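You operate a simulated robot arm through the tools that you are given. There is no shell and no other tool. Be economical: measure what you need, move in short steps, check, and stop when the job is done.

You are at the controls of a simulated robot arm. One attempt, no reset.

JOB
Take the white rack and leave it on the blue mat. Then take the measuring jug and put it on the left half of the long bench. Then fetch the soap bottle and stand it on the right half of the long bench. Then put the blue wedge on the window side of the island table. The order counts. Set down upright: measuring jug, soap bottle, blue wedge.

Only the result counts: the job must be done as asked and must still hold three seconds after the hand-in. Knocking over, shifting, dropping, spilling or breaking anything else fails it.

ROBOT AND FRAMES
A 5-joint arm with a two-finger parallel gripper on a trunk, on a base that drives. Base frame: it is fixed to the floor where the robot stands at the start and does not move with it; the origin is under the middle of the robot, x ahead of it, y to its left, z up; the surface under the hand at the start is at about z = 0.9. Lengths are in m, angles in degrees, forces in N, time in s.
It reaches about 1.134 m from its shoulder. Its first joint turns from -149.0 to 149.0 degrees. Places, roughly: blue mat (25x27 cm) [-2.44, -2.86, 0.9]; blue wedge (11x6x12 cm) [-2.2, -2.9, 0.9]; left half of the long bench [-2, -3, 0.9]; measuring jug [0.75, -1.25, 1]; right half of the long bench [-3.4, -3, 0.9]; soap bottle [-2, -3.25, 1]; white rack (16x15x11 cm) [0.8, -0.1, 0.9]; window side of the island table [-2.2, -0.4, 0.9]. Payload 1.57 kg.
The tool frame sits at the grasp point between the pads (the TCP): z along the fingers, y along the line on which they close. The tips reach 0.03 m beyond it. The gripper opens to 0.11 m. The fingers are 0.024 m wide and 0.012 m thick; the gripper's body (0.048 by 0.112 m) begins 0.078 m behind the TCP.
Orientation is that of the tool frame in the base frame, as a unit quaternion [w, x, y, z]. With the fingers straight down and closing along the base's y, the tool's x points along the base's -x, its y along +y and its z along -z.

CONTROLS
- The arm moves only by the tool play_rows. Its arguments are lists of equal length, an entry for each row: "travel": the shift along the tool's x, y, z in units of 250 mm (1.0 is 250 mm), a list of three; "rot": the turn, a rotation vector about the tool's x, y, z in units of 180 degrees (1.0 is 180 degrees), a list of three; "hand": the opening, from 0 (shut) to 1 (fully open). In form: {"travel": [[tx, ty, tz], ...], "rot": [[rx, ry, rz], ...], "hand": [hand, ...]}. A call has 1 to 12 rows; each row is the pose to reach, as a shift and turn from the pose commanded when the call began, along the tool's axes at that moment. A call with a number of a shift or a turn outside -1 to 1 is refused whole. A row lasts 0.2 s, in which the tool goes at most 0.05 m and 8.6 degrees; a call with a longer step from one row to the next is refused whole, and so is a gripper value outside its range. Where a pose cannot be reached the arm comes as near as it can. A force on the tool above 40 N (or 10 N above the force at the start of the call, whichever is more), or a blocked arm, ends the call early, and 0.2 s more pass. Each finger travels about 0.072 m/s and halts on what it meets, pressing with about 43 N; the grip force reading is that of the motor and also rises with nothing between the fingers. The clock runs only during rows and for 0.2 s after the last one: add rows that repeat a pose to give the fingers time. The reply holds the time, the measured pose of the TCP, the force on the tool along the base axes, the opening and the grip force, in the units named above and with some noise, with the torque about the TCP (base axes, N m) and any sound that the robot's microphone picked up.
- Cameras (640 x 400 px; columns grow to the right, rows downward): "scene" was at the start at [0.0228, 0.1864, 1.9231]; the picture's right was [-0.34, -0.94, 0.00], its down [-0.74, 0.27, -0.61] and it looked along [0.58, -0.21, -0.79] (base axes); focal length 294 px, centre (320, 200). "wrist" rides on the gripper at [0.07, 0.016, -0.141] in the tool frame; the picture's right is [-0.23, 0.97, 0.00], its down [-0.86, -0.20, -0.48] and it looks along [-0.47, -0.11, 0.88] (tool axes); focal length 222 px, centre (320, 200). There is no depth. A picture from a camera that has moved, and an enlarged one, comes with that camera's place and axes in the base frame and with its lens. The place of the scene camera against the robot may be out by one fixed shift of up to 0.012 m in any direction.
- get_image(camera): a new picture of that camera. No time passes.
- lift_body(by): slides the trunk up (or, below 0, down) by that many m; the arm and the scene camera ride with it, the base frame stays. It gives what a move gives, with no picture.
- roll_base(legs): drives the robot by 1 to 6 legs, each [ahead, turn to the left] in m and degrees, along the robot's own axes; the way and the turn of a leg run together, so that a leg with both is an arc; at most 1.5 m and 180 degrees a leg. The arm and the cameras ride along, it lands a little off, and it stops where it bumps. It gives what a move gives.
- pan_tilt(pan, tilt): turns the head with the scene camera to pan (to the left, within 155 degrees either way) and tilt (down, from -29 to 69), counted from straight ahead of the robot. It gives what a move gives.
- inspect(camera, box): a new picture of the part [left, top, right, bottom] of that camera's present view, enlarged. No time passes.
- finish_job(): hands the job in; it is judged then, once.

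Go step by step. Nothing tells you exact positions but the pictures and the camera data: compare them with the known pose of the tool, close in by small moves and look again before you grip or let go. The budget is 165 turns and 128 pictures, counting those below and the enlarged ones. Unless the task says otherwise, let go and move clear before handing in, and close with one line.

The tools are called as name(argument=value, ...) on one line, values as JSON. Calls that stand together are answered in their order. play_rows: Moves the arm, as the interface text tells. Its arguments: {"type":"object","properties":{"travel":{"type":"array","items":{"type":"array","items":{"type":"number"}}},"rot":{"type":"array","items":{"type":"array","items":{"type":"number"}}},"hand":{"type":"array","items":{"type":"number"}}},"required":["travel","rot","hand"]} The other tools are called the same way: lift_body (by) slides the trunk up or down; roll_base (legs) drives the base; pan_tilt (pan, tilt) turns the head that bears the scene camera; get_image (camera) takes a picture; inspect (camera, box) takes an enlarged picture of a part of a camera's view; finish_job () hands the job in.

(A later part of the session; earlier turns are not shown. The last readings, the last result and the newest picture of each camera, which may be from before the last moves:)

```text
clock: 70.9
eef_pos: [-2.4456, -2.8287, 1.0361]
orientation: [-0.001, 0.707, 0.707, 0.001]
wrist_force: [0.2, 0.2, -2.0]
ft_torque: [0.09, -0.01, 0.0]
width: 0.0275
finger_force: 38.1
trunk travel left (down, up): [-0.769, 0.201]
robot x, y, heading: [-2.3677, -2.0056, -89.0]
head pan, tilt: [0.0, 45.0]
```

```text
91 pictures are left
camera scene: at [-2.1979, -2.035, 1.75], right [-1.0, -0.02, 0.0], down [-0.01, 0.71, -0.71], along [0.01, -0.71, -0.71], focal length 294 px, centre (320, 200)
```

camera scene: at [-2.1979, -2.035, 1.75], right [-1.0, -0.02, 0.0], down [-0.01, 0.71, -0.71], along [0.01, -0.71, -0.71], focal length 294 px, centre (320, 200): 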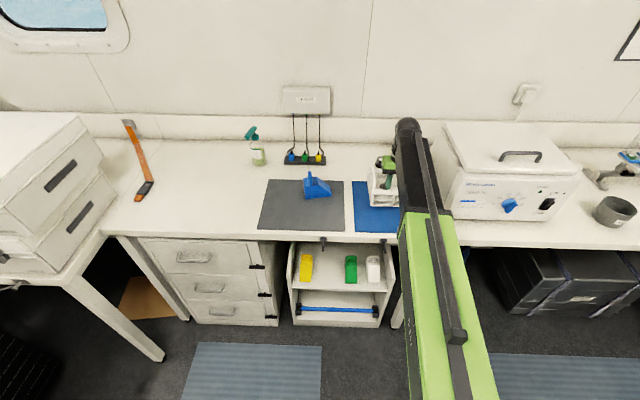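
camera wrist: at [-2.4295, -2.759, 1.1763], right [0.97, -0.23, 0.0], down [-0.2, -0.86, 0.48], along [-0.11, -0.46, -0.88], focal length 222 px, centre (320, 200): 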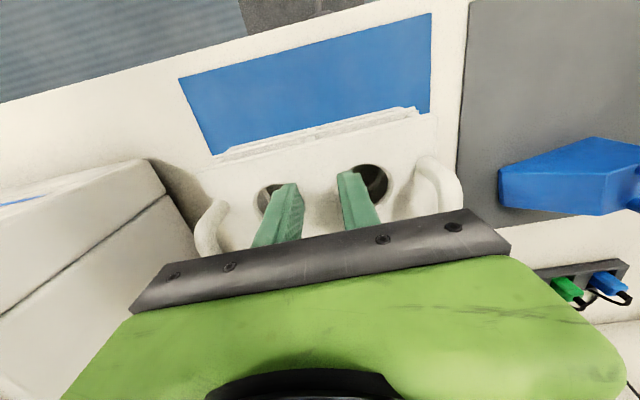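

lift_body(by=-0.06)

lift_body(by=-0.006)

```text
clock: 71.9
eef_pos: [-2.4451, -2.8285, 0.9759]
orientation: [0.0, 0.707, 0.707, 0.001]
wrist_force: [-0.6, 0.6, -1.7]
ft_torque: [0.08, 0.04, 0.01]
width: 0.0274
finger_force: 38.2
trunk travel left (down, up): [-0.709, 0.261]
robot x, y, heading: [-2.3658, -2.0052, -88.9]
head pan, tilt: [0.0, 45.0]
```

```text
clock: 72.5
eef_pos: [-2.4453, -2.828, 0.9712]
orientation: [-0.001, 0.707, 0.707, 0.001]
wrist_force: [0.4, -0.2, 1.7]
ft_torque: [-0.33, 0.0, 0.0]
width: 0.0273
finger_force: 37.7
trunk travel left (down, up): [-0.703, 0.267]
robot x, y, heading: [-2.3662, -2.0066, -88.8]
head pan, tilt: [0.0, 45.0]
```

Contact begins. A touch lower, then release to the hole width.

lift_body(by=-0.002)

play_rows(travel=[[0, 0, 0], [0, 0, 0], [0, 0, 0]], rot=[[0, 0, 0], [0, 0, 0], [0, 0, 0]], hand=[0.35, 0.43, 0.43])

lift_body(by=0.08)

get_image(camera="wrist")

```text
clock: 73.0
eef_pos: [-2.4448, -2.8278, 0.9691]
orientation: [0.0, 0.707, 0.707, 0.0]
wrist_force: [-0.6, -4.7, 17.8]
ft_torque: [-0.55, -0.01, 0.03]
width: 0.0275
finger_force: 38.0
trunk travel left (down, up): [-0.701, 0.269]
robot x, y, heading: [-2.3678, -2.0107, -88.9]
head pan, tilt: [0.0, 45.0]
```

```text
clock: 73.8
eef_pos: [-2.4453, -2.828, 0.9684]
orientation: [0.0, 0.707, 0.707, 0.0]
wrist_force: [-0.1, 0.3, 0.6]
ft_torque: [-0.01, -0.01, 0.01]
width: 0.0473
finger_force: 0.1
trunk travel left (down, up): [-0.701, 0.269]
robot x, y, heading: [-2.3634, -2.0075, -88.8]
head pan, tilt: [0.0, 45.0]
```

```text
clock: 75.0
eef_pos: [-2.4447, -2.8284, 1.048]
orientation: [-0.001, 0.707, 0.707, 0.001]
wrist_force: [0.6, -0.3, 0.3]
ft_torque: [-0.01, 0.01, 0.03]
width: 0.0473
finger_force: 0.0
trunk travel left (down, up): [-0.781, 0.189]
robot x, y, heading: [-2.3664, -2.0065, -88.8]
head pan, tilt: [0.0, 45.0]
```

```text
90 pictures are left
camera wrist: at [-2.4294, -2.7589, 1.1883], right [0.97, -0.23, 0.0], down [-0.2, -0.86, 0.48], along [-0.11, -0.46, -0.88], focal length 222 px, centre (320, 200)
```

wrist: 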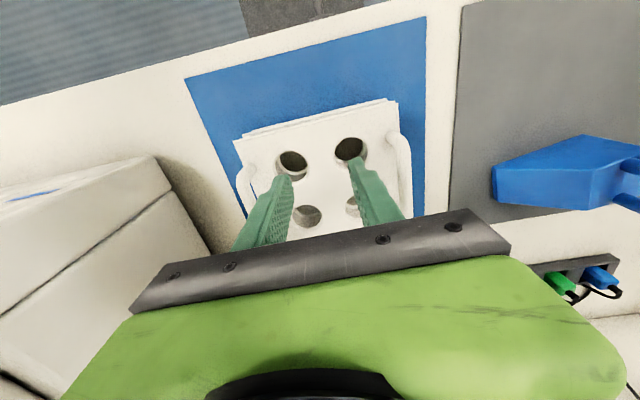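

Rack is on the mat. Raise, retract and drive back to the first bench for the jug.

lift_body(by=0.185)

play_rows(travel=[[0.19, 0, 0], [0.38, 0, 0], [0.57, 0, 0], [0.76, 0, 0], [0.95, 0, 0]], rot=[[0, 0, 0], [0, 0, 0], [0, 0, 0], [0, 0, 0], [0, 0, 0]], hand=[1, 1, 1, 1, 1])

get_image(camera="scene")

roll_base(legs=[[-0.65, 0], [0, 89], [1.2, 0], [1.15, 0]])

get_image(camera="scene")

```text
clock: 77.0
eef_pos: [-2.4442, -2.829, 1.2335]
orientation: [-0.001, 0.707, 0.707, 0.001]
wrist_force: [0.9, 0.4, -0.8]
ft_torque: [0.0, -0.02, -0.01]
width: 0.0469
finger_force: 0.0
trunk travel left (down, up): [-0.966, 0.004]
robot x, y, heading: [-2.3665, -2.0064, -88.8]
head pan, tilt: [0.0, 45.0]
```

```text
clock: 78.2
eef_pos: [-2.4441, -2.5908, 1.2337]
orientation: [0.0, 0.707, 0.707, 0.0]
wrist_force: [-0.6, 0.3, -0.2]
ft_torque: [0.0, 0.02, -0.01]
width: 0.1098
finger_force: 0.0
out of reach, approached as far as the arm can: row 2
trunk travel left (down, up): [-0.966, 0.004]
robot x, y, heading: [-2.366, -2.0074, -88.7]
head pan, tilt: [0.0, 45.0]
```

```text
89 pictures are left
camera scene: at [-2.1977, -2.0332, 1.947], right [-1.0, -0.02, 0.0], down [-0.01, 0.71, -0.71], along [0.01, -0.71, -0.71], focal length 294 px, centre (320, 200)
```

scene: 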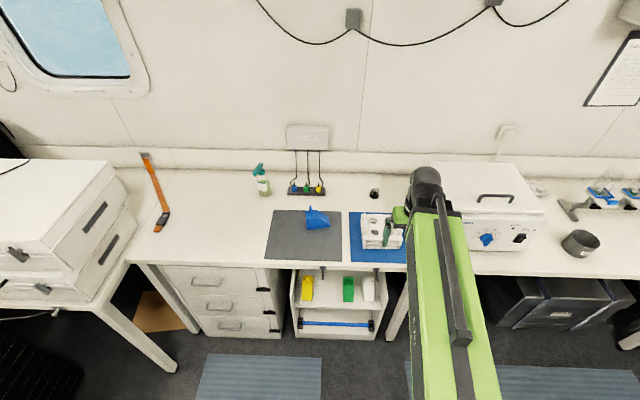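

```text
clock: 96.7
eef_pos: [0.5552, -1.6838, 1.2323]
orientation: [-0.001, 0.048, 0.999, 0.0]
wrist_force: [-0.2, 0.3, -0.2]
ft_torque: [0.04, 0.02, -0.01]
width: 0.11
finger_force: 0.0
trunk travel left (down, up): [-0.966, 0.004]
robot x, y, heading: [-0.0198, -1.5487, -4.7]
head pan, tilt: [0.0, 45.0]
```

```text
88 pictures are left
camera scene: at [0.0275, -1.3762, 1.9469], right [-0.08, -1.0, 0.0], down [-0.71, 0.06, -0.71], along [0.7, -0.06, -0.71], focal length 294 px, centre (320, 200)
```

scene: 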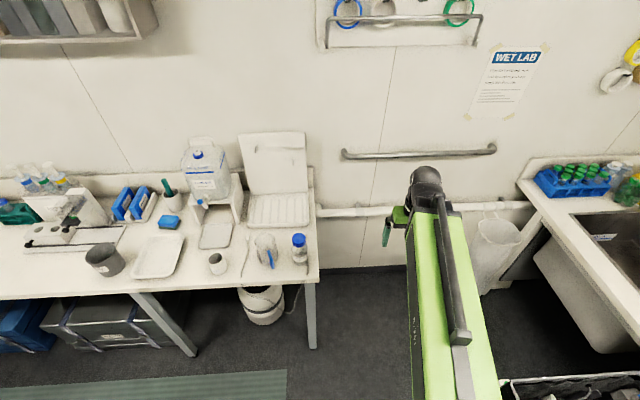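

inspect(camera="scene", box=[190, 190, 334, 280])

```text
4.44 times, centred on (262, 235) of scene
camera zoom: at [0.0275, -1.3762, 1.9469], right [-0.08, -1.0, 0.0], down [-0.71, 0.06, -0.71], along [0.7, -0.06, -0.71], focal length 1309 px, centre (578, 44)
```

zoom: 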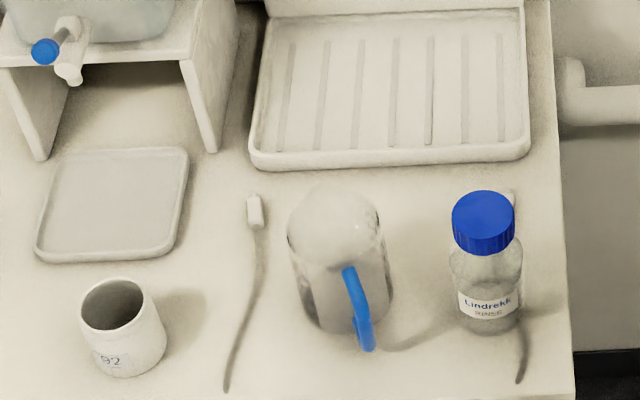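

Jug axis is at about (0.742, -1.218), rim z≈1.01, with the handle toward the robot. I'll move the open gripper above it, closing along y.

play_rows(travel=[[-0.047, 0.16, 0], [-0.094, 0.32, 0], [-0.141, 0.48, 0], [-0.188, 0.64, 0], [-0.235, 0.8, 0], [-0.283, 0.963, 0]], rot=[[0, 0, 0], [0, 0, 0], [0, 0, 0], [0, 0, 0], [0, 0, 0], [0, 0, 0]], hand=[1, 1, 1, 1, 1, 1])

play_rows(travel=[[-0.047, 0.16, 0], [-0.094, 0.32, 0], [-0.141, 0.48, 0], [-0.188, 0.64, 0], [-0.235, 0.8, 0], [-0.283, 0.963, 0]], rot=[[0, 0, 0], [0, 0, 0], [0, 0, 0], [0, 0, 0], [0, 0, 0], [0, 0, 0]], hand=[1, 1, 1, 1, 1, 1])

get_image(camera="wrist")

get_image(camera="scene")

```text
clock: 98.0
eef_pos: [0.6536, -1.4482, 1.2324]
orientation: [-0.001, 0.049, 0.999, 0.001]
wrist_force: [1.2, 0.5, 0.0]
ft_torque: [-0.01, 0.0, -0.01]
width: 0.1097
finger_force: 0.1
trunk travel left (down, up): [-0.966, 0.004]
robot x, y, heading: [-0.0163, -1.5515, -4.5]
head pan, tilt: [0.0, 45.0]
```

```text
clock: 99.5
eef_pos: [0.7451, -1.2166, 1.2328]
orientation: [0.0, 0.049, 0.999, 0.0]
wrist_force: [0.0, 0.4, -0.6]
ft_torque: [-0.01, -0.04, -0.01]
width: 0.11
finger_force: 0.1
trunk travel left (down, up): [-0.966, 0.004]
robot x, y, heading: [-0.0194, -1.5481, -4.3]
head pan, tilt: [0.0, 45.0]
```

```text
86 pictures are left
camera wrist: at [0.6762, -1.1929, 1.3731], right [0.32, 0.95, 0.0], down [0.83, -0.28, 0.48], along [0.45, -0.15, -0.88], focal length 222 px, centre (320, 200)
```

wrist: 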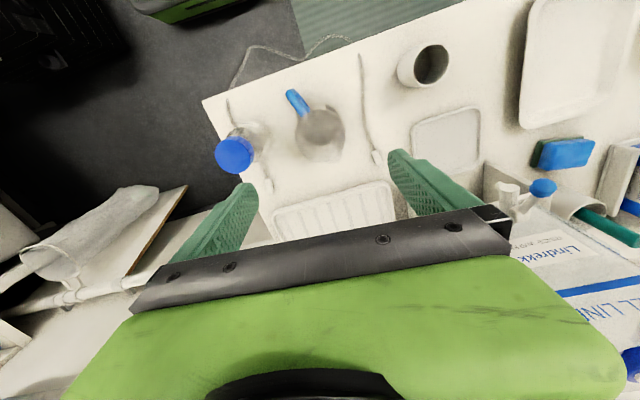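

```text
85 pictures are left
camera scene: at [0.0272, -1.3752, 1.9468], right [-0.08, -1.0, 0.0], down [-0.71, 0.05, -0.71], along [0.7, -0.06, -0.71], focal length 294 px, centre (320, 200)
```

scene: 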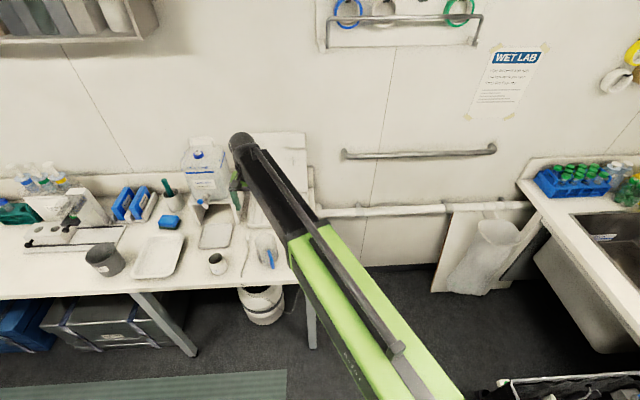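

Aligned over the jug (rim centre projects right where expected). Lowering.

lift_body(by=-0.19)

get_image(camera="wrist")

inspect(camera="scene", box=[190, 130, 350, 230])

```text
clock: 101.5
eef_pos: [0.7447, -1.2165, 1.0433]
orientation: [-0.001, 0.048, 0.999, 0.0]
wrist_force: [0.4, -0.2, -0.9]
ft_torque: [-0.01, -0.03, 0.01]
width: 0.1101
finger_force: 0.2
trunk travel left (down, up): [-0.776, 0.194]
robot x, y, heading: [-0.0209, -1.5487, -4.5]
head pan, tilt: [0.0, 45.0]
```

```text
84 pictures are left
camera wrist: at [0.6757, -1.1942, 1.1835], right [0.32, 0.95, 0.0], down [0.83, -0.28, 0.48], along [0.45, -0.15, -0.88], focal length 222 px, centre (320, 200)
```

wrist: 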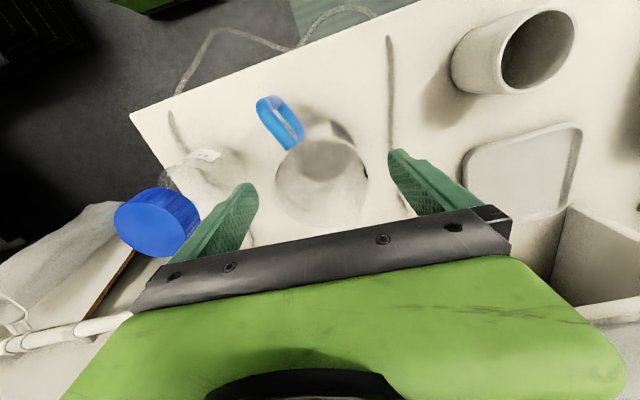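

```text
4.00 times, centred on (270, 180) of scene
camera zoom: at [0.0268, -1.3762, 1.757], right [-0.08, -1.0, 0.0], down [-0.7, 0.06, -0.71], along [0.7, -0.06, -0.71], focal length 1178 px, centre (520, 280)
```

zoom: 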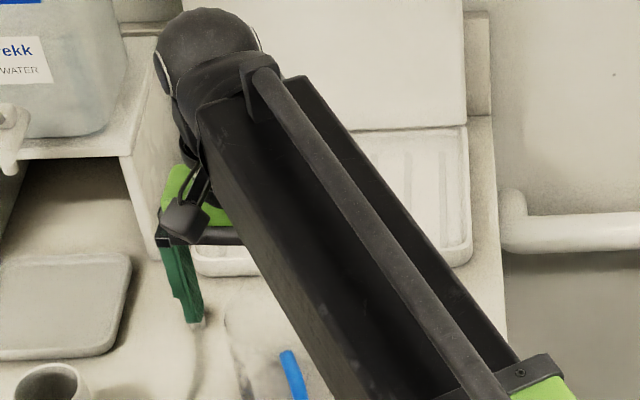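

lift_body(by=-0.075)

get_image(camera="wrist")

```text
clock: 102.7
eef_pos: [0.7438, -1.2174, 0.9675]
orientation: [-0.001, 0.048, 0.999, 0.0]
wrist_force: [-0.3, -0.4, 0.3]
ft_torque: [-0.01, -0.02, 0.01]
width: 0.1101
finger_force: 0.0
trunk travel left (down, up): [-0.701, 0.269]
robot x, y, heading: [-0.0193, -1.548, -4.8]
head pan, tilt: [0.0, 45.0]
```

```text
82 pictures are left
camera wrist: at [0.6757, -1.1942, 1.1085], right [0.32, 0.95, 0.0], down [0.83, -0.28, 0.48], along [0.45, -0.15, -0.88], focal length 222 px, centre (320, 200)
```

wrist: 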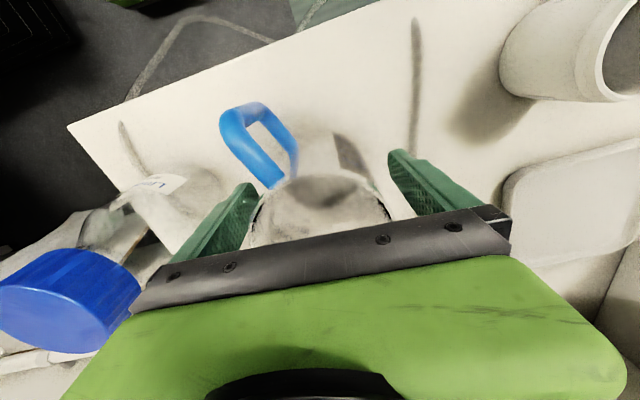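

play_rows(travel=[[0, 0, 0], [0, 0, 0], [0, 0, 0], [0, 0, 0]], rot=[[0, 0, 0], [0, 0, 0], [0, 0, 0], [0, 0, 0]], hand=[0.8, 0.6, 0.4, 0.4])

get_image(camera="wrist")

```text
clock: 103.7
eef_pos: [0.7443, -1.2162, 0.9685]
orientation: [-0.002, 0.049, 0.999, 0.001]
wrist_force: [0.3, 0.6, 1.9]
ft_torque: [-0.02, 0.04, 0.0]
width: 0.0858
finger_force: 43.4
trunk travel left (down, up): [-0.701, 0.269]
robot x, y, heading: [-0.0209, -1.5495, -4.3]
head pan, tilt: [0.0, 45.0]
```

```text
81 pictures are left
camera wrist: at [0.6756, -1.1942, 1.1085], right [0.32, 0.95, 0.0], down [0.83, -0.28, 0.48], along [0.45, -0.15, -0.88], focal length 222 px, centre (320, 200)
```

wrist: 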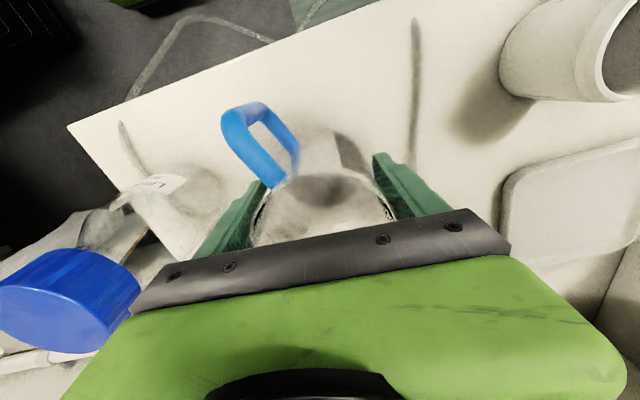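

Gripped at 86 mm. Lift.

lift_body(by=0.05)

lift_body(by=0.215)

get_image(camera="wrist")

```text
clock: 104.6
eef_pos: [0.7446, -1.2166, 1.0173]
orientation: [0.0, 0.049, 0.999, 0.0]
wrist_force: [0.0, 1.1, -0.7]
ft_torque: [0.0, -0.02, -0.01]
width: 0.0856
finger_force: 43.0
trunk travel left (down, up): [-0.751, 0.219]
robot x, y, heading: [-0.0218, -1.5507, -4.5]
head pan, tilt: [0.0, 45.0]
```

```text
clock: 106.9
eef_pos: [0.744, -1.2164, 1.233]
orientation: [-0.001, 0.048, 0.999, 0.0]
wrist_force: [0.7, -0.5, -0.6]
ft_torque: [-0.02, 0.01, 0.01]
width: 0.0854
finger_force: 43.3
trunk travel left (down, up): [-0.966, 0.004]
robot x, y, heading: [-0.0186, -1.5469, -4.4]
head pan, tilt: [0.0, 45.0]
```

```text
80 pictures are left
camera wrist: at [0.6758, -1.1941, 1.3733], right [0.32, 0.95, 0.0], down [0.83, -0.28, 0.48], along [0.45, -0.15, -0.88], focal length 222 px, centre (320, 200)
```

wrist: 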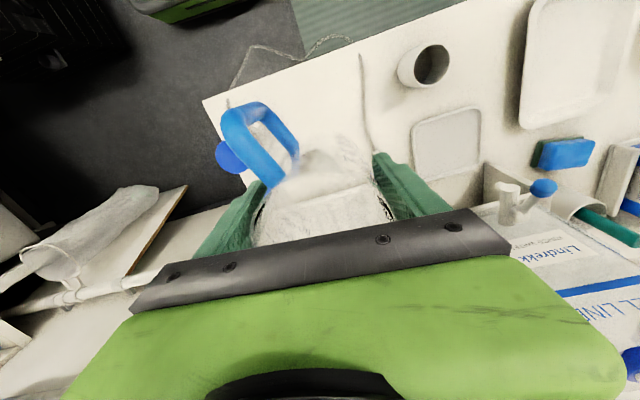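

Jug held. Retract the arm in front of the robot, then turn left around to face west.

play_rows(travel=[[0.047, -0.16, 0], [0.094, -0.32, 0], [0.141, -0.48, 0], [0.188, -0.64, 0], [0.235, -0.8, 0], [0.283, -0.963, 0]], rot=[[0, 0, 0], [0, 0, 0], [0, 0, 0], [0, 0, 0], [0, 0, 0], [0, 0, 0]], hand=[0.4, 0.4, 0.4, 0.4, 0.4, 0.4])

play_rows(travel=[[0.1, -0.13, 0], [0.2, -0.26, 0], [0.3, -0.39, 0], [0.4, -0.52, 0], [0.45, -0.62, 0]], rot=[[0, 0, 0], [0, 0, 0], [0, 0, 0], [0, 0, 0], [0, 0, 0]], hand=[0.4, 0.4, 0.4, 0.4, 0.4])

roll_base(legs=[[0, 90], [0, 94]])

get_image(camera="scene")

```text
clock: 108.3
eef_pos: [0.6504, -1.4544, 1.2346]
orientation: [-0.001, 0.048, 0.999, 0.0]
wrist_force: [-0.7, -0.1, -1.2]
ft_torque: [0.0, -0.02, 0.01]
width: 0.0855
finger_force: 43.4
trunk travel left (down, up): [-0.966, 0.004]
robot x, y, heading: [-0.0174, -1.5485, -4.5]
head pan, tilt: [0.0, 45.0]
```

```text
clock: 109.5
eef_pos: [0.5518, -1.5949, 1.2337]
orientation: [-0.002, 0.048, 0.999, 0.0]
wrist_force: [0.3, -1.1, -0.8]
ft_torque: [0.03, -0.04, 0.01]
width: 0.0857
finger_force: 42.8
out of reach, approached as far as the arm can: row 4, 5
trunk travel left (down, up): [-0.966, 0.004]
robot x, y, heading: [-0.0207, -1.5484, -4.6]
head pan, tilt: [0.0, 45.0]
```

```text
clock: 117.7
eef_pos: [-0.5924, -1.6373, 1.2335]
orientation: [0.001, 1.0, -0.001, 0.002]
wrist_force: [0.8, 1.7, -2.4]
ft_torque: [-0.15, 0.03, -0.01]
width: 0.0857
finger_force: 42.9
trunk travel left (down, up): [-0.966, 0.004]
robot x, y, heading: [-0.0211, -1.6262, -178.9]
head pan, tilt: [0.0, 45.0]
```

```text
79 pictures are left
camera scene: at [-0.0553, -1.7917, 1.9473], right [-0.02, 1.0, 0.0], down [0.71, 0.01, -0.71], along [-0.71, -0.01, -0.71], focal length 294 px, centre (320, 200)
```

scene: 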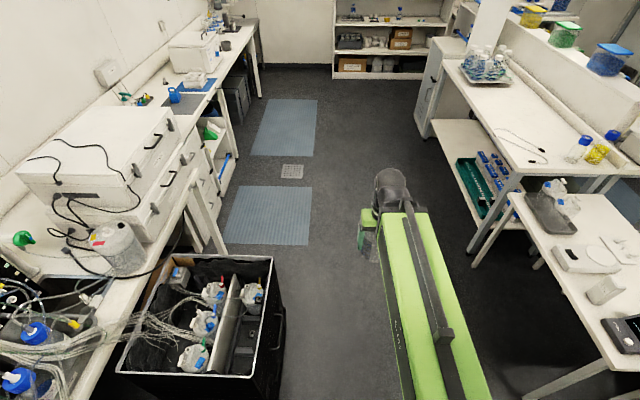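

roll_base(legs=[[0, -7], [1.1, 0], [0.6, 0], [0, 96]])

get_image(camera="scene")

```text
clock: 131.1
eef_pos: [-1.6452, -2.0383, 1.2323]
orientation: [-0.002, 0.698, 0.716, 0.001]
wrist_force: [0.2, -0.7, -0.6]
ft_torque: [0.03, 0.06, 0.02]
width: 0.0856
finger_force: 42.6
trunk travel left (down, up): [-0.966, 0.004]
robot x, y, heading: [-1.6723, -1.4647, -87.3]
head pan, tilt: [0.0, 45.0]
```

```text
78 pictures are left
camera scene: at [-1.5002, -1.4892, 1.9466], right [-1.0, -0.05, 0.0], down [-0.03, 0.71, -0.71], along [0.03, -0.71, -0.71], focal length 294 px, centre (320, 200)
```

scene: 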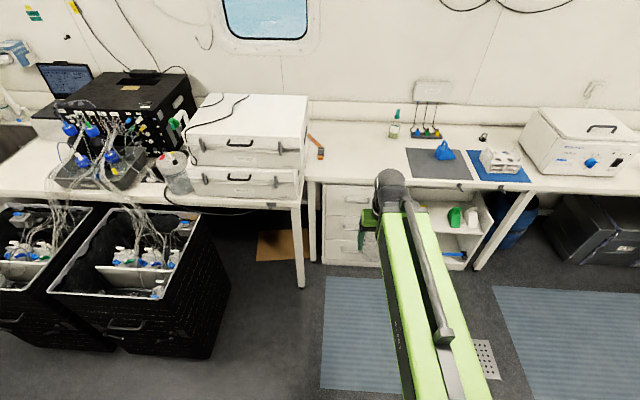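

Free spot on the left half is about x=-1.76, y=-2.85 (between orange tool and grey mat). Driving in.

roll_base(legs=[[0.55, 0]])

get_image(camera="scene")

```text
clock: 134.2
eef_pos: [-1.6104, -2.585, 1.2325]
orientation: [-0.002, 0.692, 0.722, 0.002]
wrist_force: [0.2, 0.4, -0.9]
ft_torque: [-0.01, 0.0, 0.02]
width: 0.0858
finger_force: 43.4
trunk travel left (down, up): [-0.966, 0.004]
robot x, y, heading: [-1.6416, -2.014, -86.4]
head pan, tilt: [0.0, 45.0]
```

```text
77 pictures are left
camera scene: at [-1.4748, -2.0337, 1.9469], right [-1.0, -0.06, 0.0], down [-0.04, 0.71, -0.71], along [0.04, -0.71, -0.71], focal length 294 px, centre (320, 200)
```

scene: 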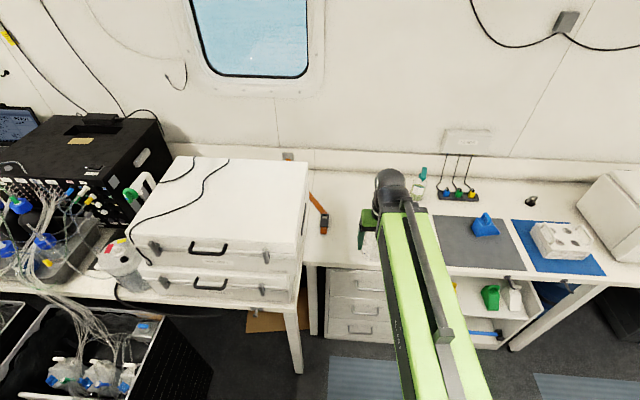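

play_rows(travel=[[-0.165, -0.067, 0], [-0.33, -0.135, 0], [-0.495, -0.202, 0], [-0.66, -0.27, 0], [-0.825, -0.337, 0], [-0.98, -0.405, 0], [-0.98, -0.405, 0]], rot=[[0, 0, 0], [0, 0, 0], [0, 0, 0], [0, 0, 0], [0, 0, 0], [0, 0, 0], [0, 0, 0]], hand=[0.4, 0.4, 0.4, 0.4, 0.4, 0.4, 0.4])

lift_body(by=-0.2)

get_image(camera="scene")

get_image(camera="wrist")

```text
clock: 135.8
eef_pos: [-1.7011, -2.8343, 1.2327]
orientation: [-0.001, 0.692, 0.722, 0.001]
wrist_force: [0.5, -0.4, -1.2]
ft_torque: [-0.03, -0.01, 0.0]
width: 0.0855
finger_force: 42.9
out of reach, approached as far as the arm can: row 1
trunk travel left (down, up): [-0.966, 0.004]
robot x, y, heading: [-1.6469, -2.0125, -86.9]
head pan, tilt: [0.0, 45.0]
```

```text
clock: 138.0
eef_pos: [-1.7007, -2.8336, 1.0341]
orientation: [-0.002, 0.692, 0.721, 0.002]
wrist_force: [-0.2, 1.3, -0.6]
ft_torque: [0.03, 0.01, 0.01]
width: 0.0856
finger_force: 43.6
trunk travel left (down, up): [-0.766, 0.204]
robot x, y, heading: [-1.6447, -2.0111, -86.6]
head pan, tilt: [0.0, 45.0]
```

```text
76 pictures are left
camera scene: at [-1.475, -2.0326, 1.747], right [-1.0, -0.06, 0.0], down [-0.04, 0.71, -0.71], along [0.04, -0.71, -0.71], focal length 294 px, centre (320, 200)
```

scene: 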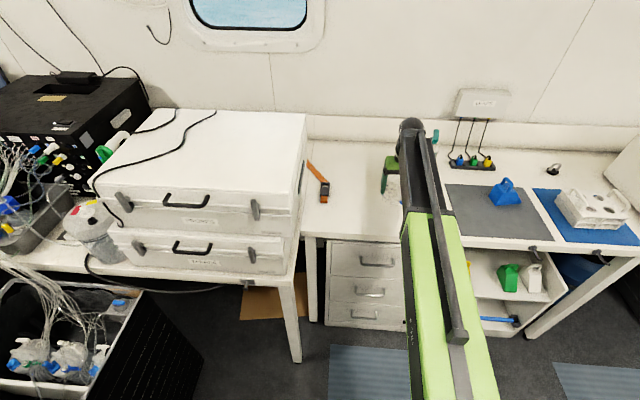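

```text
75 pictures are left
camera wrist: at [-1.6882, -2.7646, 1.1736], right [0.98, -0.19, 0.0], down [-0.16, -0.86, 0.47], along [-0.09, -0.47, -0.88], focal length 222 px, centre (320, 200)
```

wrist: 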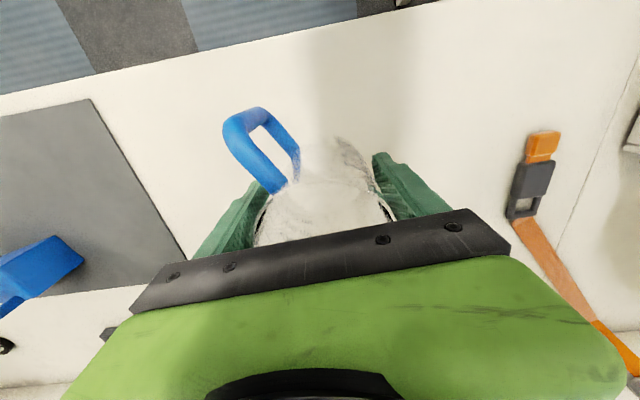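

lift_body(by=-0.06)

lift_body(by=-0.006)

```text
clock: 139.0
eef_pos: [-1.7005, -2.8338, 0.9726]
orientation: [-0.001, 0.692, 0.722, 0.001]
wrist_force: [-0.1, 0.7, -1.2]
ft_torque: [0.01, -0.01, 0.0]
width: 0.0856
finger_force: 43.6
trunk travel left (down, up): [-0.706, 0.264]
robot x, y, heading: [-1.6454, -2.0101, -86.5]
head pan, tilt: [0.0, 45.0]
```

```text
clock: 139.6
eef_pos: [-1.7008, -2.8337, 0.9686]
orientation: [0.0, 0.693, 0.721, 0.001]
wrist_force: [0.3, -0.2, 8.9]
ft_torque: [-0.44, -0.01, 0.03]
width: 0.0855
finger_force: 43.0
trunk travel left (down, up): [-0.7, 0.27]
robot x, y, heading: [-1.6466, -2.0152, -86.5]
head pan, tilt: [0.0, 45.0]
```

Contact. Release slowly and rise.

play_rows(travel=[[0, 0, 0], [0, 0, 0], [0, 0, 0]], rot=[[0, 0, 0], [0, 0, 0], [0, 0, 0]], hand=[0.9, 1, 1])

lift_body(by=0.12)

get_image(camera="wrist")

```text
clock: 140.3
eef_pos: [-1.7005, -2.8343, 0.9675]
orientation: [-0.002, 0.693, 0.721, 0.002]
wrist_force: [1.0, -0.1, 0.4]
ft_torque: [0.03, 0.03, -0.02]
width: 0.1101
finger_force: 0.0
trunk travel left (down, up): [-0.7, 0.27]
robot x, y, heading: [-1.644, -2.0092, -86.7]
head pan, tilt: [0.0, 45.0]
```

```text
clock: 141.8
eef_pos: [-1.702, -2.8334, 1.0866]
orientation: [-0.002, 0.692, 0.722, 0.002]
wrist_force: [0.4, -0.4, -0.3]
ft_torque: [-0.01, 0.02, -0.03]
width: 0.1099
finger_force: 0.0
trunk travel left (down, up): [-0.82, 0.15]
robot x, y, heading: [-1.6452, -2.0138, -86.4]
head pan, tilt: [0.0, 45.0]
```

```text
74 pictures are left
camera wrist: at [-1.6881, -2.7646, 1.2275], right [0.98, -0.19, 0.0], down [-0.16, -0.86, 0.47], along [-0.09, -0.47, -0.88], focal length 222 px, centre (320, 200)
```

wrist: 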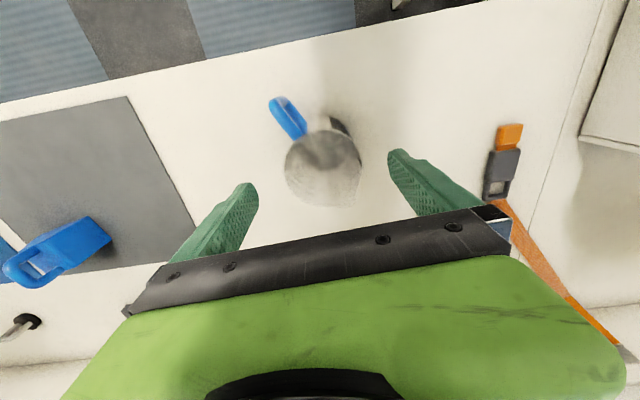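

Jug is standing. Next the soap bottle: raise, retract and shift the robot to x≈-2.05.

lift_body(by=0.147)

play_rows(travel=[[0.19, 0, 0], [0.38, 0, 0], [0.57, 0, 0], [0.76, 0, 0], [0.95, 0, 0]], rot=[[0, 0, 0], [0, 0, 0], [0, 0, 0], [0, 0, 0], [0, 0, 0]], hand=[1, 1, 1, 1, 1])

roll_base(legs=[[-0.5, 0], [0, -60], [0.45, 0], [0, 57]])

get_image(camera="scene")

```text
clock: 143.6
eef_pos: [-1.7018, -2.8336, 1.2345]
orientation: [-0.002, 0.692, 0.722, 0.001]
wrist_force: [0.5, -0.1, 0.5]
ft_torque: [-0.04, -0.01, 0.0]
width: 0.1102
finger_force: 0.1
trunk travel left (down, up): [-0.967, 0.003]
robot x, y, heading: [-1.6433, -2.0131, -86.7]
head pan, tilt: [0.0, 45.0]
```

```text
clock: 144.8
eef_pos: [-1.7116, -2.5952, 1.2354]
orientation: [-0.002, 0.692, 0.721, 0.001]
wrist_force: [-0.5, 0.7, -0.2]
ft_torque: [-0.05, -0.01, 0.0]
width: 0.1101
finger_force: 0.1
trunk travel left (down, up): [-0.967, 0.003]
robot x, y, heading: [-1.6434, -2.0167, -86.5]
head pan, tilt: [0.0, 45.0]
```

```text
clock: 155.2
eef_pos: [-2.176, -2.3317, 1.2355]
orientation: [-0.002, 0.725, 0.689, 0.001]
wrist_force: [0.1, -0.3, 0.5]
ft_torque: [0.04, 0.1, 0.02]
width: 0.11
finger_force: 0.1
trunk travel left (down, up): [-0.967, 0.003]
robot x, y, heading: [-2.0357, -1.7553, -92.4]
head pan, tilt: [0.0, 45.0]
```

```text
73 pictures are left
camera scene: at [-1.8642, -1.7941, 1.9476], right [-1.0, 0.04, 0.0], down [0.03, 0.71, -0.71], along [-0.03, -0.71, -0.71], focal length 294 px, centre (320, 200)
```

scene: 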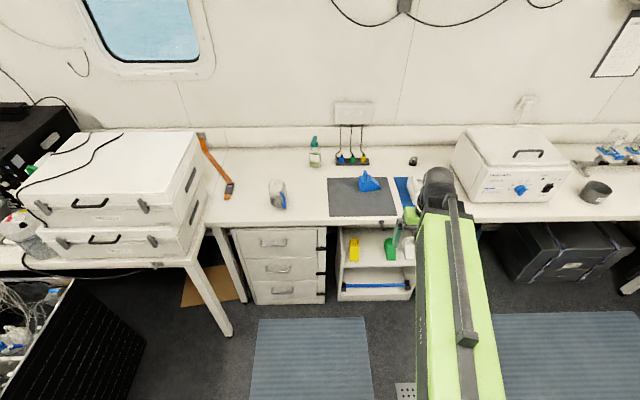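

inspect(camera="scene", box=[264, 120, 376, 190])

```text
5.71 times, centred on (320, 155) of scene
camera zoom: at [-1.8642, -1.7941, 1.9476], right [-1.0, 0.04, 0.0], down [0.03, 0.71, -0.71], along [-0.03, -0.71, -0.71], focal length 1683 px, centre (320, 457)
```

zoom: 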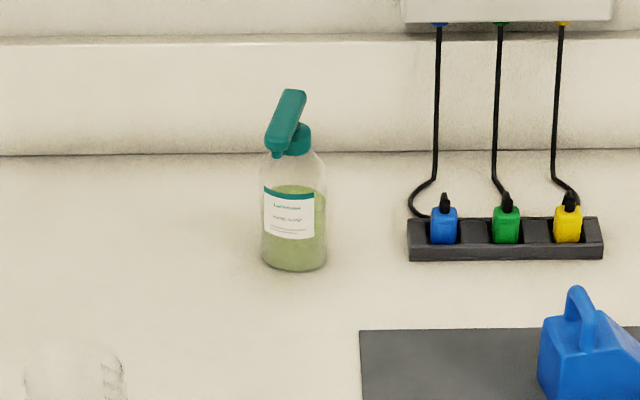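

Soap bottle is at about (-1.894, -3.13): body Ø65 mm, pump collar at z≈1.03, pump top ≈1.09. The palm would hit the pump if I grip the body, so I'll grip the collar.

roll_base(legs=[[0.35, 0]])

play_rows(travel=[[0, 0.18, 0], [0, 0.36, 0], [0, 0.54, 0], [0, 0.72, 0], [0, 0.9, 0]], rot=[[0, 0, 0], [0, 0, 0], [0, 0, 0], [0, 0, 0], [0, 0, 0]], hand=[1, 1, 1, 1, 1])

get_image(camera="scene")

get_image(camera="wrist")

```text
clock: 157.5
eef_pos: [-2.1872, -2.6824, 1.2339]
orientation: [-0.001, 0.722, 0.691, 0.003]
wrist_force: [-0.8, -0.7, -0.1]
ft_torque: [0.04, -0.01, -0.01]
width: 0.1102
finger_force: 0.0
trunk travel left (down, up): [-0.967, 0.003]
robot x, y, heading: [-2.0475, -2.1074, -91.8]
head pan, tilt: [0.0, 45.0]
```

```text
clock: 158.7
eef_pos: [-1.9566, -2.6922, 1.2348]
orientation: [-0.002, 0.722, 0.692, 0.002]
wrist_force: [-0.2, -0.2, -0.7]
ft_torque: [-0.02, 0.0, -0.02]
width: 0.1097
finger_force: 0.0
trunk travel left (down, up): [-0.967, 0.003]
robot x, y, heading: [-2.0474, -2.1026, -91.9]
head pan, tilt: [0.0, 45.0]
```

```text
71 pictures are left
camera scene: at [-1.8803, -2.1417, 1.9478], right [-1.0, 0.03, 0.0], down [0.02, 0.71, -0.71], along [-0.02, -0.71, -0.71], focal length 294 px, centre (320, 200)
```

scene: 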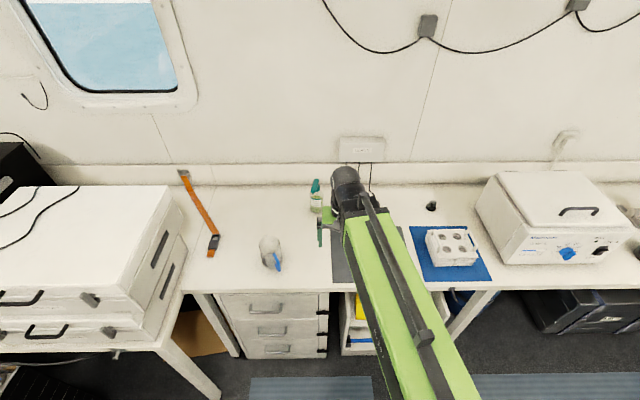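

```text
70 pictures are left
camera wrist: at [-1.9384, -2.6237, 1.3745], right [0.96, -0.27, 0.0], down [-0.24, -0.85, 0.47], along [-0.13, -0.46, -0.88], focal length 222 px, centre (320, 200)
```

wrist: 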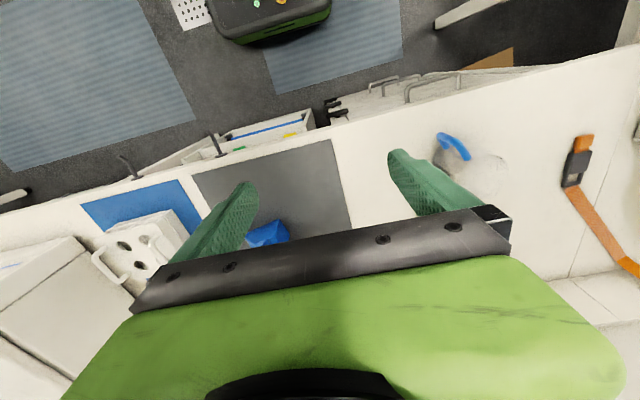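

play_rows(travel=[[-0.145, 0.027, 0], [-0.29, 0.054, 0], [-0.435, 0.081, 0], [-0.58, 0.108, 0], [-0.725, 0.135, 0], [-0.866, 0.162, 0]], rot=[[0, 0, 0], [0, 0, 0], [0, 0, 0], [0, 0, 0], [0, 0, 0], [0, 0, 0]], hand=[1, 1, 1, 1, 1, 1])

play_rows(travel=[[-0.145, 0.027, 0], [-0.29, 0.054, 0], [-0.435, 0.081, 0], [-0.58, 0.108, 0], [-0.7, 0.135, 0], [-0.8, 0.162, 0]], rot=[[0, 0, 0], [0, 0, 0], [0, 0, 0], [0, 0, 0], [0, 0, 0], [0, 0, 0]], hand=[1, 1, 1, 1, 1, 1])

get_image(camera="scene")

get_image(camera="wrist")

```text
clock: 160.1
eef_pos: [-1.9334, -2.9085, 1.2338]
orientation: [-0.002, 0.722, 0.692, 0.001]
wrist_force: [0.3, 0.0, -0.5]
ft_torque: [-0.02, -0.01, -0.02]
width: 0.1101
finger_force: 0.2
trunk travel left (down, up): [-0.967, 0.003]
robot x, y, heading: [-2.0487, -2.1058, -91.9]
head pan, tilt: [0.0, 45.0]
```

```text
clock: 161.5
eef_pos: [-1.9124, -3.0408, 1.2342]
orientation: [-0.001, 0.723, 0.691, 0.001]
wrist_force: [0.5, 0.2, -0.6]
ft_torque: [-0.01, -0.02, 0.01]
width: 0.1096
finger_force: 0.0
out of reach, approached as far as the arm can: row 4, 5, 6
trunk travel left (down, up): [-0.967, 0.003]
robot x, y, heading: [-2.0459, -2.1073, -91.5]
head pan, tilt: [0.0, 45.0]
```

```text
69 pictures are left
camera scene: at [-1.8817, -2.1419, 1.9479], right [-1.0, 0.03, 0.0], down [0.02, 0.71, -0.71], along [-0.02, -0.71, -0.71], focal length 294 px, centre (320, 200)
```

scene: 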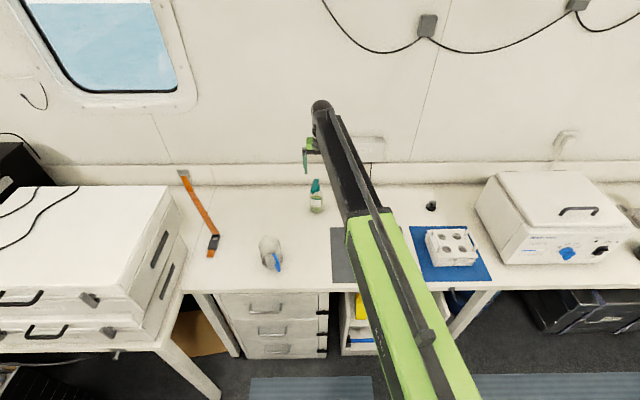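

```text
68 pictures are left
camera wrist: at [-1.8938, -2.9725, 1.3745], right [0.96, -0.27, 0.0], down [-0.24, -0.85, 0.47], along [-0.13, -0.46, -0.88], focal length 222 px, centre (320, 200)
```

wrist: 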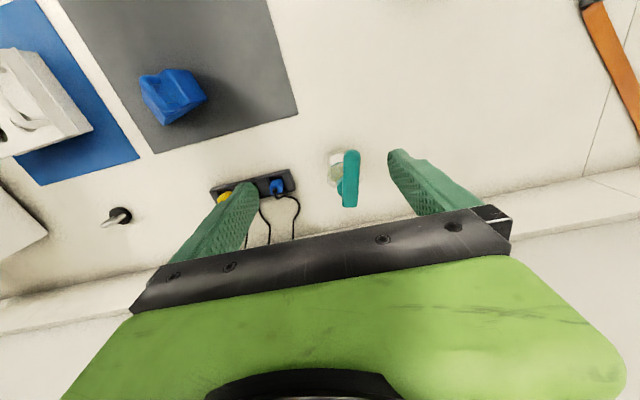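

Slightly short on reach; drive 0.12 m closer with the arm pulled in a little.

play_rows(travel=[[0.15, 0, 0], [0.3, 0, 0]], rot=[[0, 0, 0], [0, 0, 0]], hand=[1, 1])

roll_base(legs=[[0.13, 0]])

get_image(camera="wrist")

get_image(camera="scene")

```text
clock: 162.1
eef_pos: [-1.9099, -2.9641, 1.2343]
orientation: [0.0, 0.722, 0.692, 0.001]
wrist_force: [0.7, -0.2, -0.9]
ft_torque: [-0.01, -0.03, 0.01]
width: 0.1102
finger_force: 0.0
trunk travel left (down, up): [-0.967, 0.003]
robot x, y, heading: [-2.0448, -2.1033, -91.9]
head pan, tilt: [0.0, 45.0]
```

```text
clock: 163.4
eef_pos: [-1.9142, -3.0962, 1.2328]
orientation: [-0.003, 0.722, 0.692, 0.002]
wrist_force: [-0.3, -0.6, -0.2]
ft_torque: [0.03, -0.04, 0.03]
width: 0.1102
finger_force: 0.1
trunk travel left (down, up): [-0.967, 0.003]
robot x, y, heading: [-2.0521, -2.2382, -91.8]
head pan, tilt: [0.0, 45.0]
```

```text
67 pictures are left
camera wrist: at [-1.8956, -3.0293, 1.373], right [0.96, -0.27, 0.0], down [-0.24, -0.85, 0.47], along [-0.13, -0.46, -0.88], focal length 222 px, centre (320, 200)
```

wrist: 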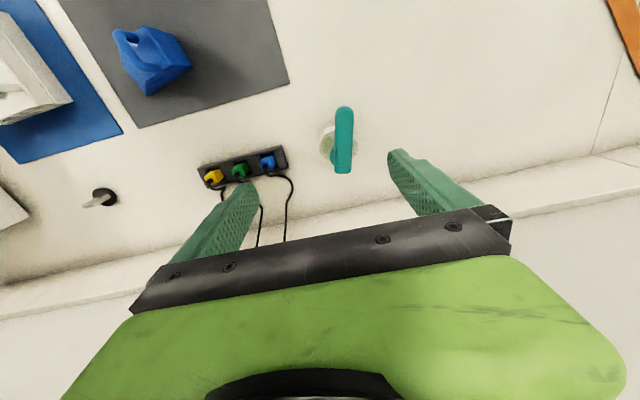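

```text
66 pictures are left
camera scene: at [-1.8858, -2.2751, 1.9479], right [-1.0, 0.03, 0.0], down [0.02, 0.71, -0.71], along [-0.02, -0.71, -0.71], focal length 294 px, centre (320, 200)
```

scene: 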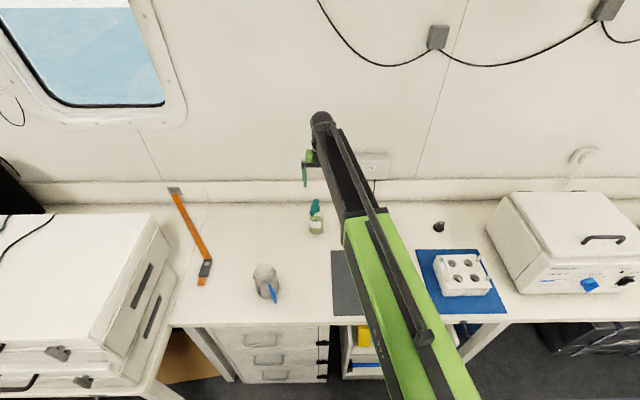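

play_rows(travel=[[-0.137, 0.074, 0], [-0.137, 0.074, 0]], rot=[[0, 0, 0.044], [0, 0, 0.044]], hand=[0.9, 0.8])

lift_body(by=-0.1)

get_image(camera="wrist")

inspect(camera="scene", box=[250, 100, 410, 200])

```text
clock: 164.0
eef_pos: [-1.8987, -3.1282, 1.2359]
orientation: [-0.001, 0.769, 0.639, 0.002]
wrist_force: [-0.5, -0.2, 0.2]
ft_torque: [-0.02, -0.01, 0.01]
width: 0.0883
finger_force: 0.0
trunk travel left (down, up): [-0.967, 0.003]
robot x, y, heading: [-2.0502, -2.2383, -91.7]
head pan, tilt: [0.0, 45.0]
```

```text
clock: 165.3
eef_pos: [-1.8976, -3.1288, 1.134]
orientation: [-0.002, 0.768, 0.64, 0.002]
wrist_force: [-0.2, -0.7, 0.9]
ft_torque: [0.01, -0.02, 0.0]
width: 0.0881
finger_force: 0.1
trunk travel left (down, up): [-0.867, 0.103]
robot x, y, heading: [-2.0536, -2.2357, -91.8]
head pan, tilt: [0.0, 45.0]
```

```text
65 pictures are left
camera wrist: at [-1.8695, -3.0647, 1.2747], right [0.92, -0.4, 0.0], down [-0.35, -0.81, 0.47], along [-0.19, -0.43, -0.88], focal length 222 px, centre (320, 200)
```

wrist: 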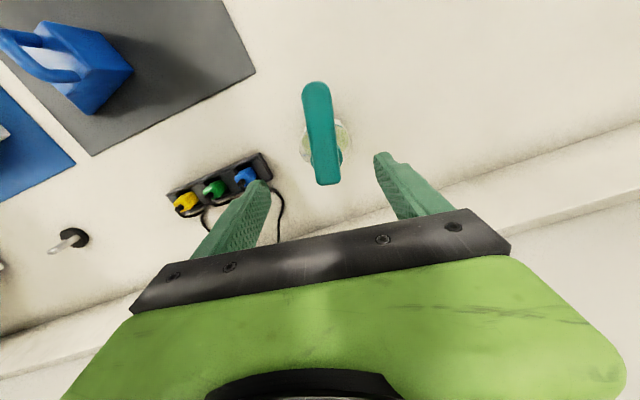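

```text
4.00 times, centred on (330, 150) of scene
camera zoom: at [-1.8858, -2.2712, 1.848], right [-1.0, 0.03, 0.0], down [0.02, 0.71, -0.71], along [-0.02, -0.71, -0.71], focal length 1178 px, centre (280, 400)
```

zoom: 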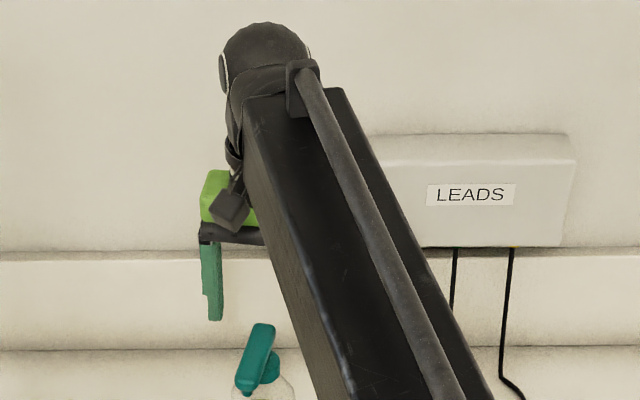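

play_rows(travel=[[0, 0.02, 0]], rot=[[0, 0, 0.02]], hand=[0.8])

lift_body(by=-0.055)

get_image(camera="wrist")

inspect(camera="scene", box=[250, 130, 410, 230])

```text
clock: 165.7
eef_pos: [-1.8922, -3.1304, 1.1337]
orientation: [-0.003, 0.788, 0.616, 0.002]
wrist_force: [1.0, -1.3, 0.9]
ft_torque: [0.01, -0.02, 0.07]
width: 0.0881
finger_force: 0.0
trunk travel left (down, up): [-0.867, 0.103]
robot x, y, heading: [-2.0505, -2.2372, -91.7]
head pan, tilt: [0.0, 45.0]
```

```text
clock: 166.7
eef_pos: [-1.8919, -3.1299, 1.0783]
orientation: [-0.001, 0.788, 0.615, 0.003]
wrist_force: [0.1, 0.1, 0.5]
ft_torque: [0.01, -0.02, 0.03]
width: 0.0881
finger_force: 0.0
trunk travel left (down, up): [-0.812, 0.158]
robot x, y, heading: [-2.0531, -2.2342, -91.8]
head pan, tilt: [0.0, 45.0]
```

```text
63 pictures are left
camera wrist: at [-1.8602, -3.0674, 1.2196], right [0.89, -0.46, 0.0], down [-0.4, -0.78, 0.47], along [-0.22, -0.42, -0.88], focal length 222 px, centre (320, 200)
```

wrist: 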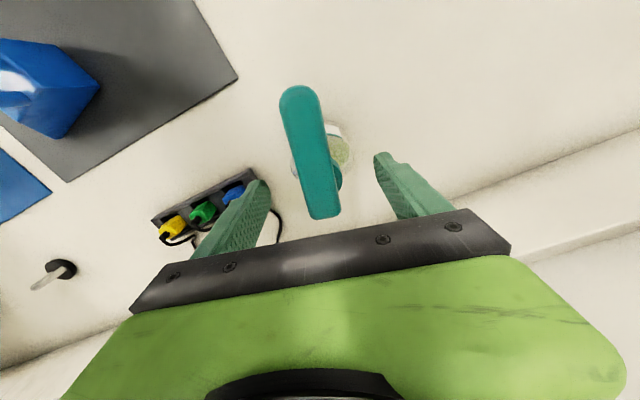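

```text
4.00 times, centred on (330, 180) of scene
camera zoom: at [-1.8858, -2.2713, 1.7929], right [-1.0, 0.03, 0.0], down [0.02, 0.71, -0.71], along [-0.02, -0.71, -0.71], focal length 1178 px, centre (280, 280)
```

zoom: 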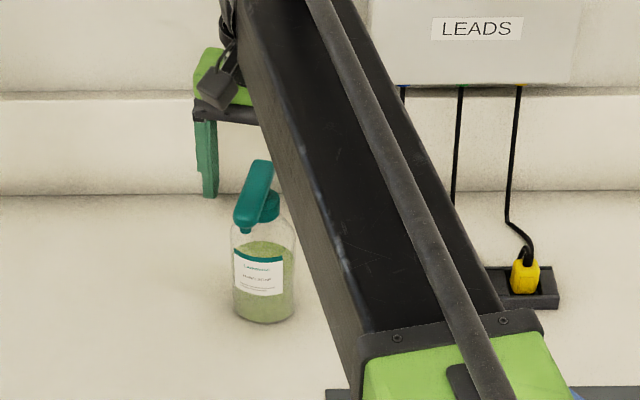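

play_rows(travel=[[-0.02, 0, 0]], rot=[[0, 0, 0]], hand=[0.8])

lift_body(by=-0.043)

get_image(camera="wrist")

inspect(camera="scene", box=[270, 150, 366, 210])

```text
clock: 167.1
eef_pos: [-1.8942, -3.1355, 1.0792]
orientation: [-0.002, 0.788, 0.615, 0.001]
wrist_force: [-0.3, -0.8, -0.8]
ft_torque: [-0.01, 0.03, -0.01]
width: 0.0881
finger_force: 0.0
trunk travel left (down, up): [-0.812, 0.158]
robot x, y, heading: [-2.0514, -2.2326, -92.0]
head pan, tilt: [0.0, 45.0]
```

```text
clock: 167.9
eef_pos: [-1.8937, -3.1348, 1.037]
orientation: [-0.002, 0.788, 0.615, 0.002]
wrist_force: [-0.4, -0.2, -0.4]
ft_torque: [0.01, 0.0, -0.03]
width: 0.0881
finger_force: 0.0
trunk travel left (down, up): [-0.769, 0.201]
robot x, y, heading: [-2.0515, -2.2366, -91.5]
head pan, tilt: [0.0, 45.0]
```

```text
61 pictures are left
camera wrist: at [-1.8615, -3.0725, 1.1766], right [0.89, -0.46, 0.0], down [-0.4, -0.78, 0.47], along [-0.22, -0.42, -0.88], focal length 222 px, centre (320, 200)
```

wrist: 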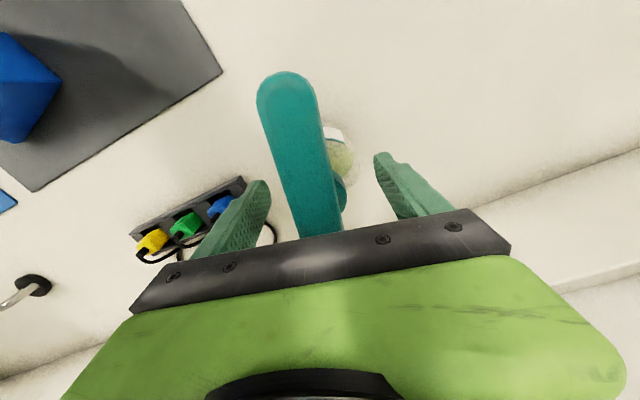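

```text
6.67 times, centred on (318, 180) of scene
camera zoom: at [-1.8858, -2.2713, 1.7499], right [-1.0, 0.03, 0.0], down [0.02, 0.71, -0.71], along [-0.02, -0.71, -0.71], focal length 1963 px, centre (333, 333)
```

zoom: 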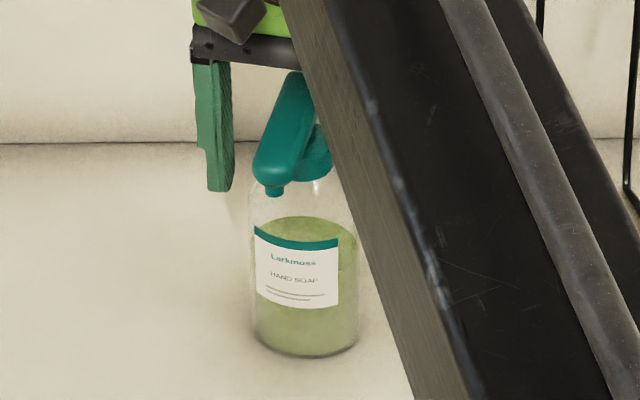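

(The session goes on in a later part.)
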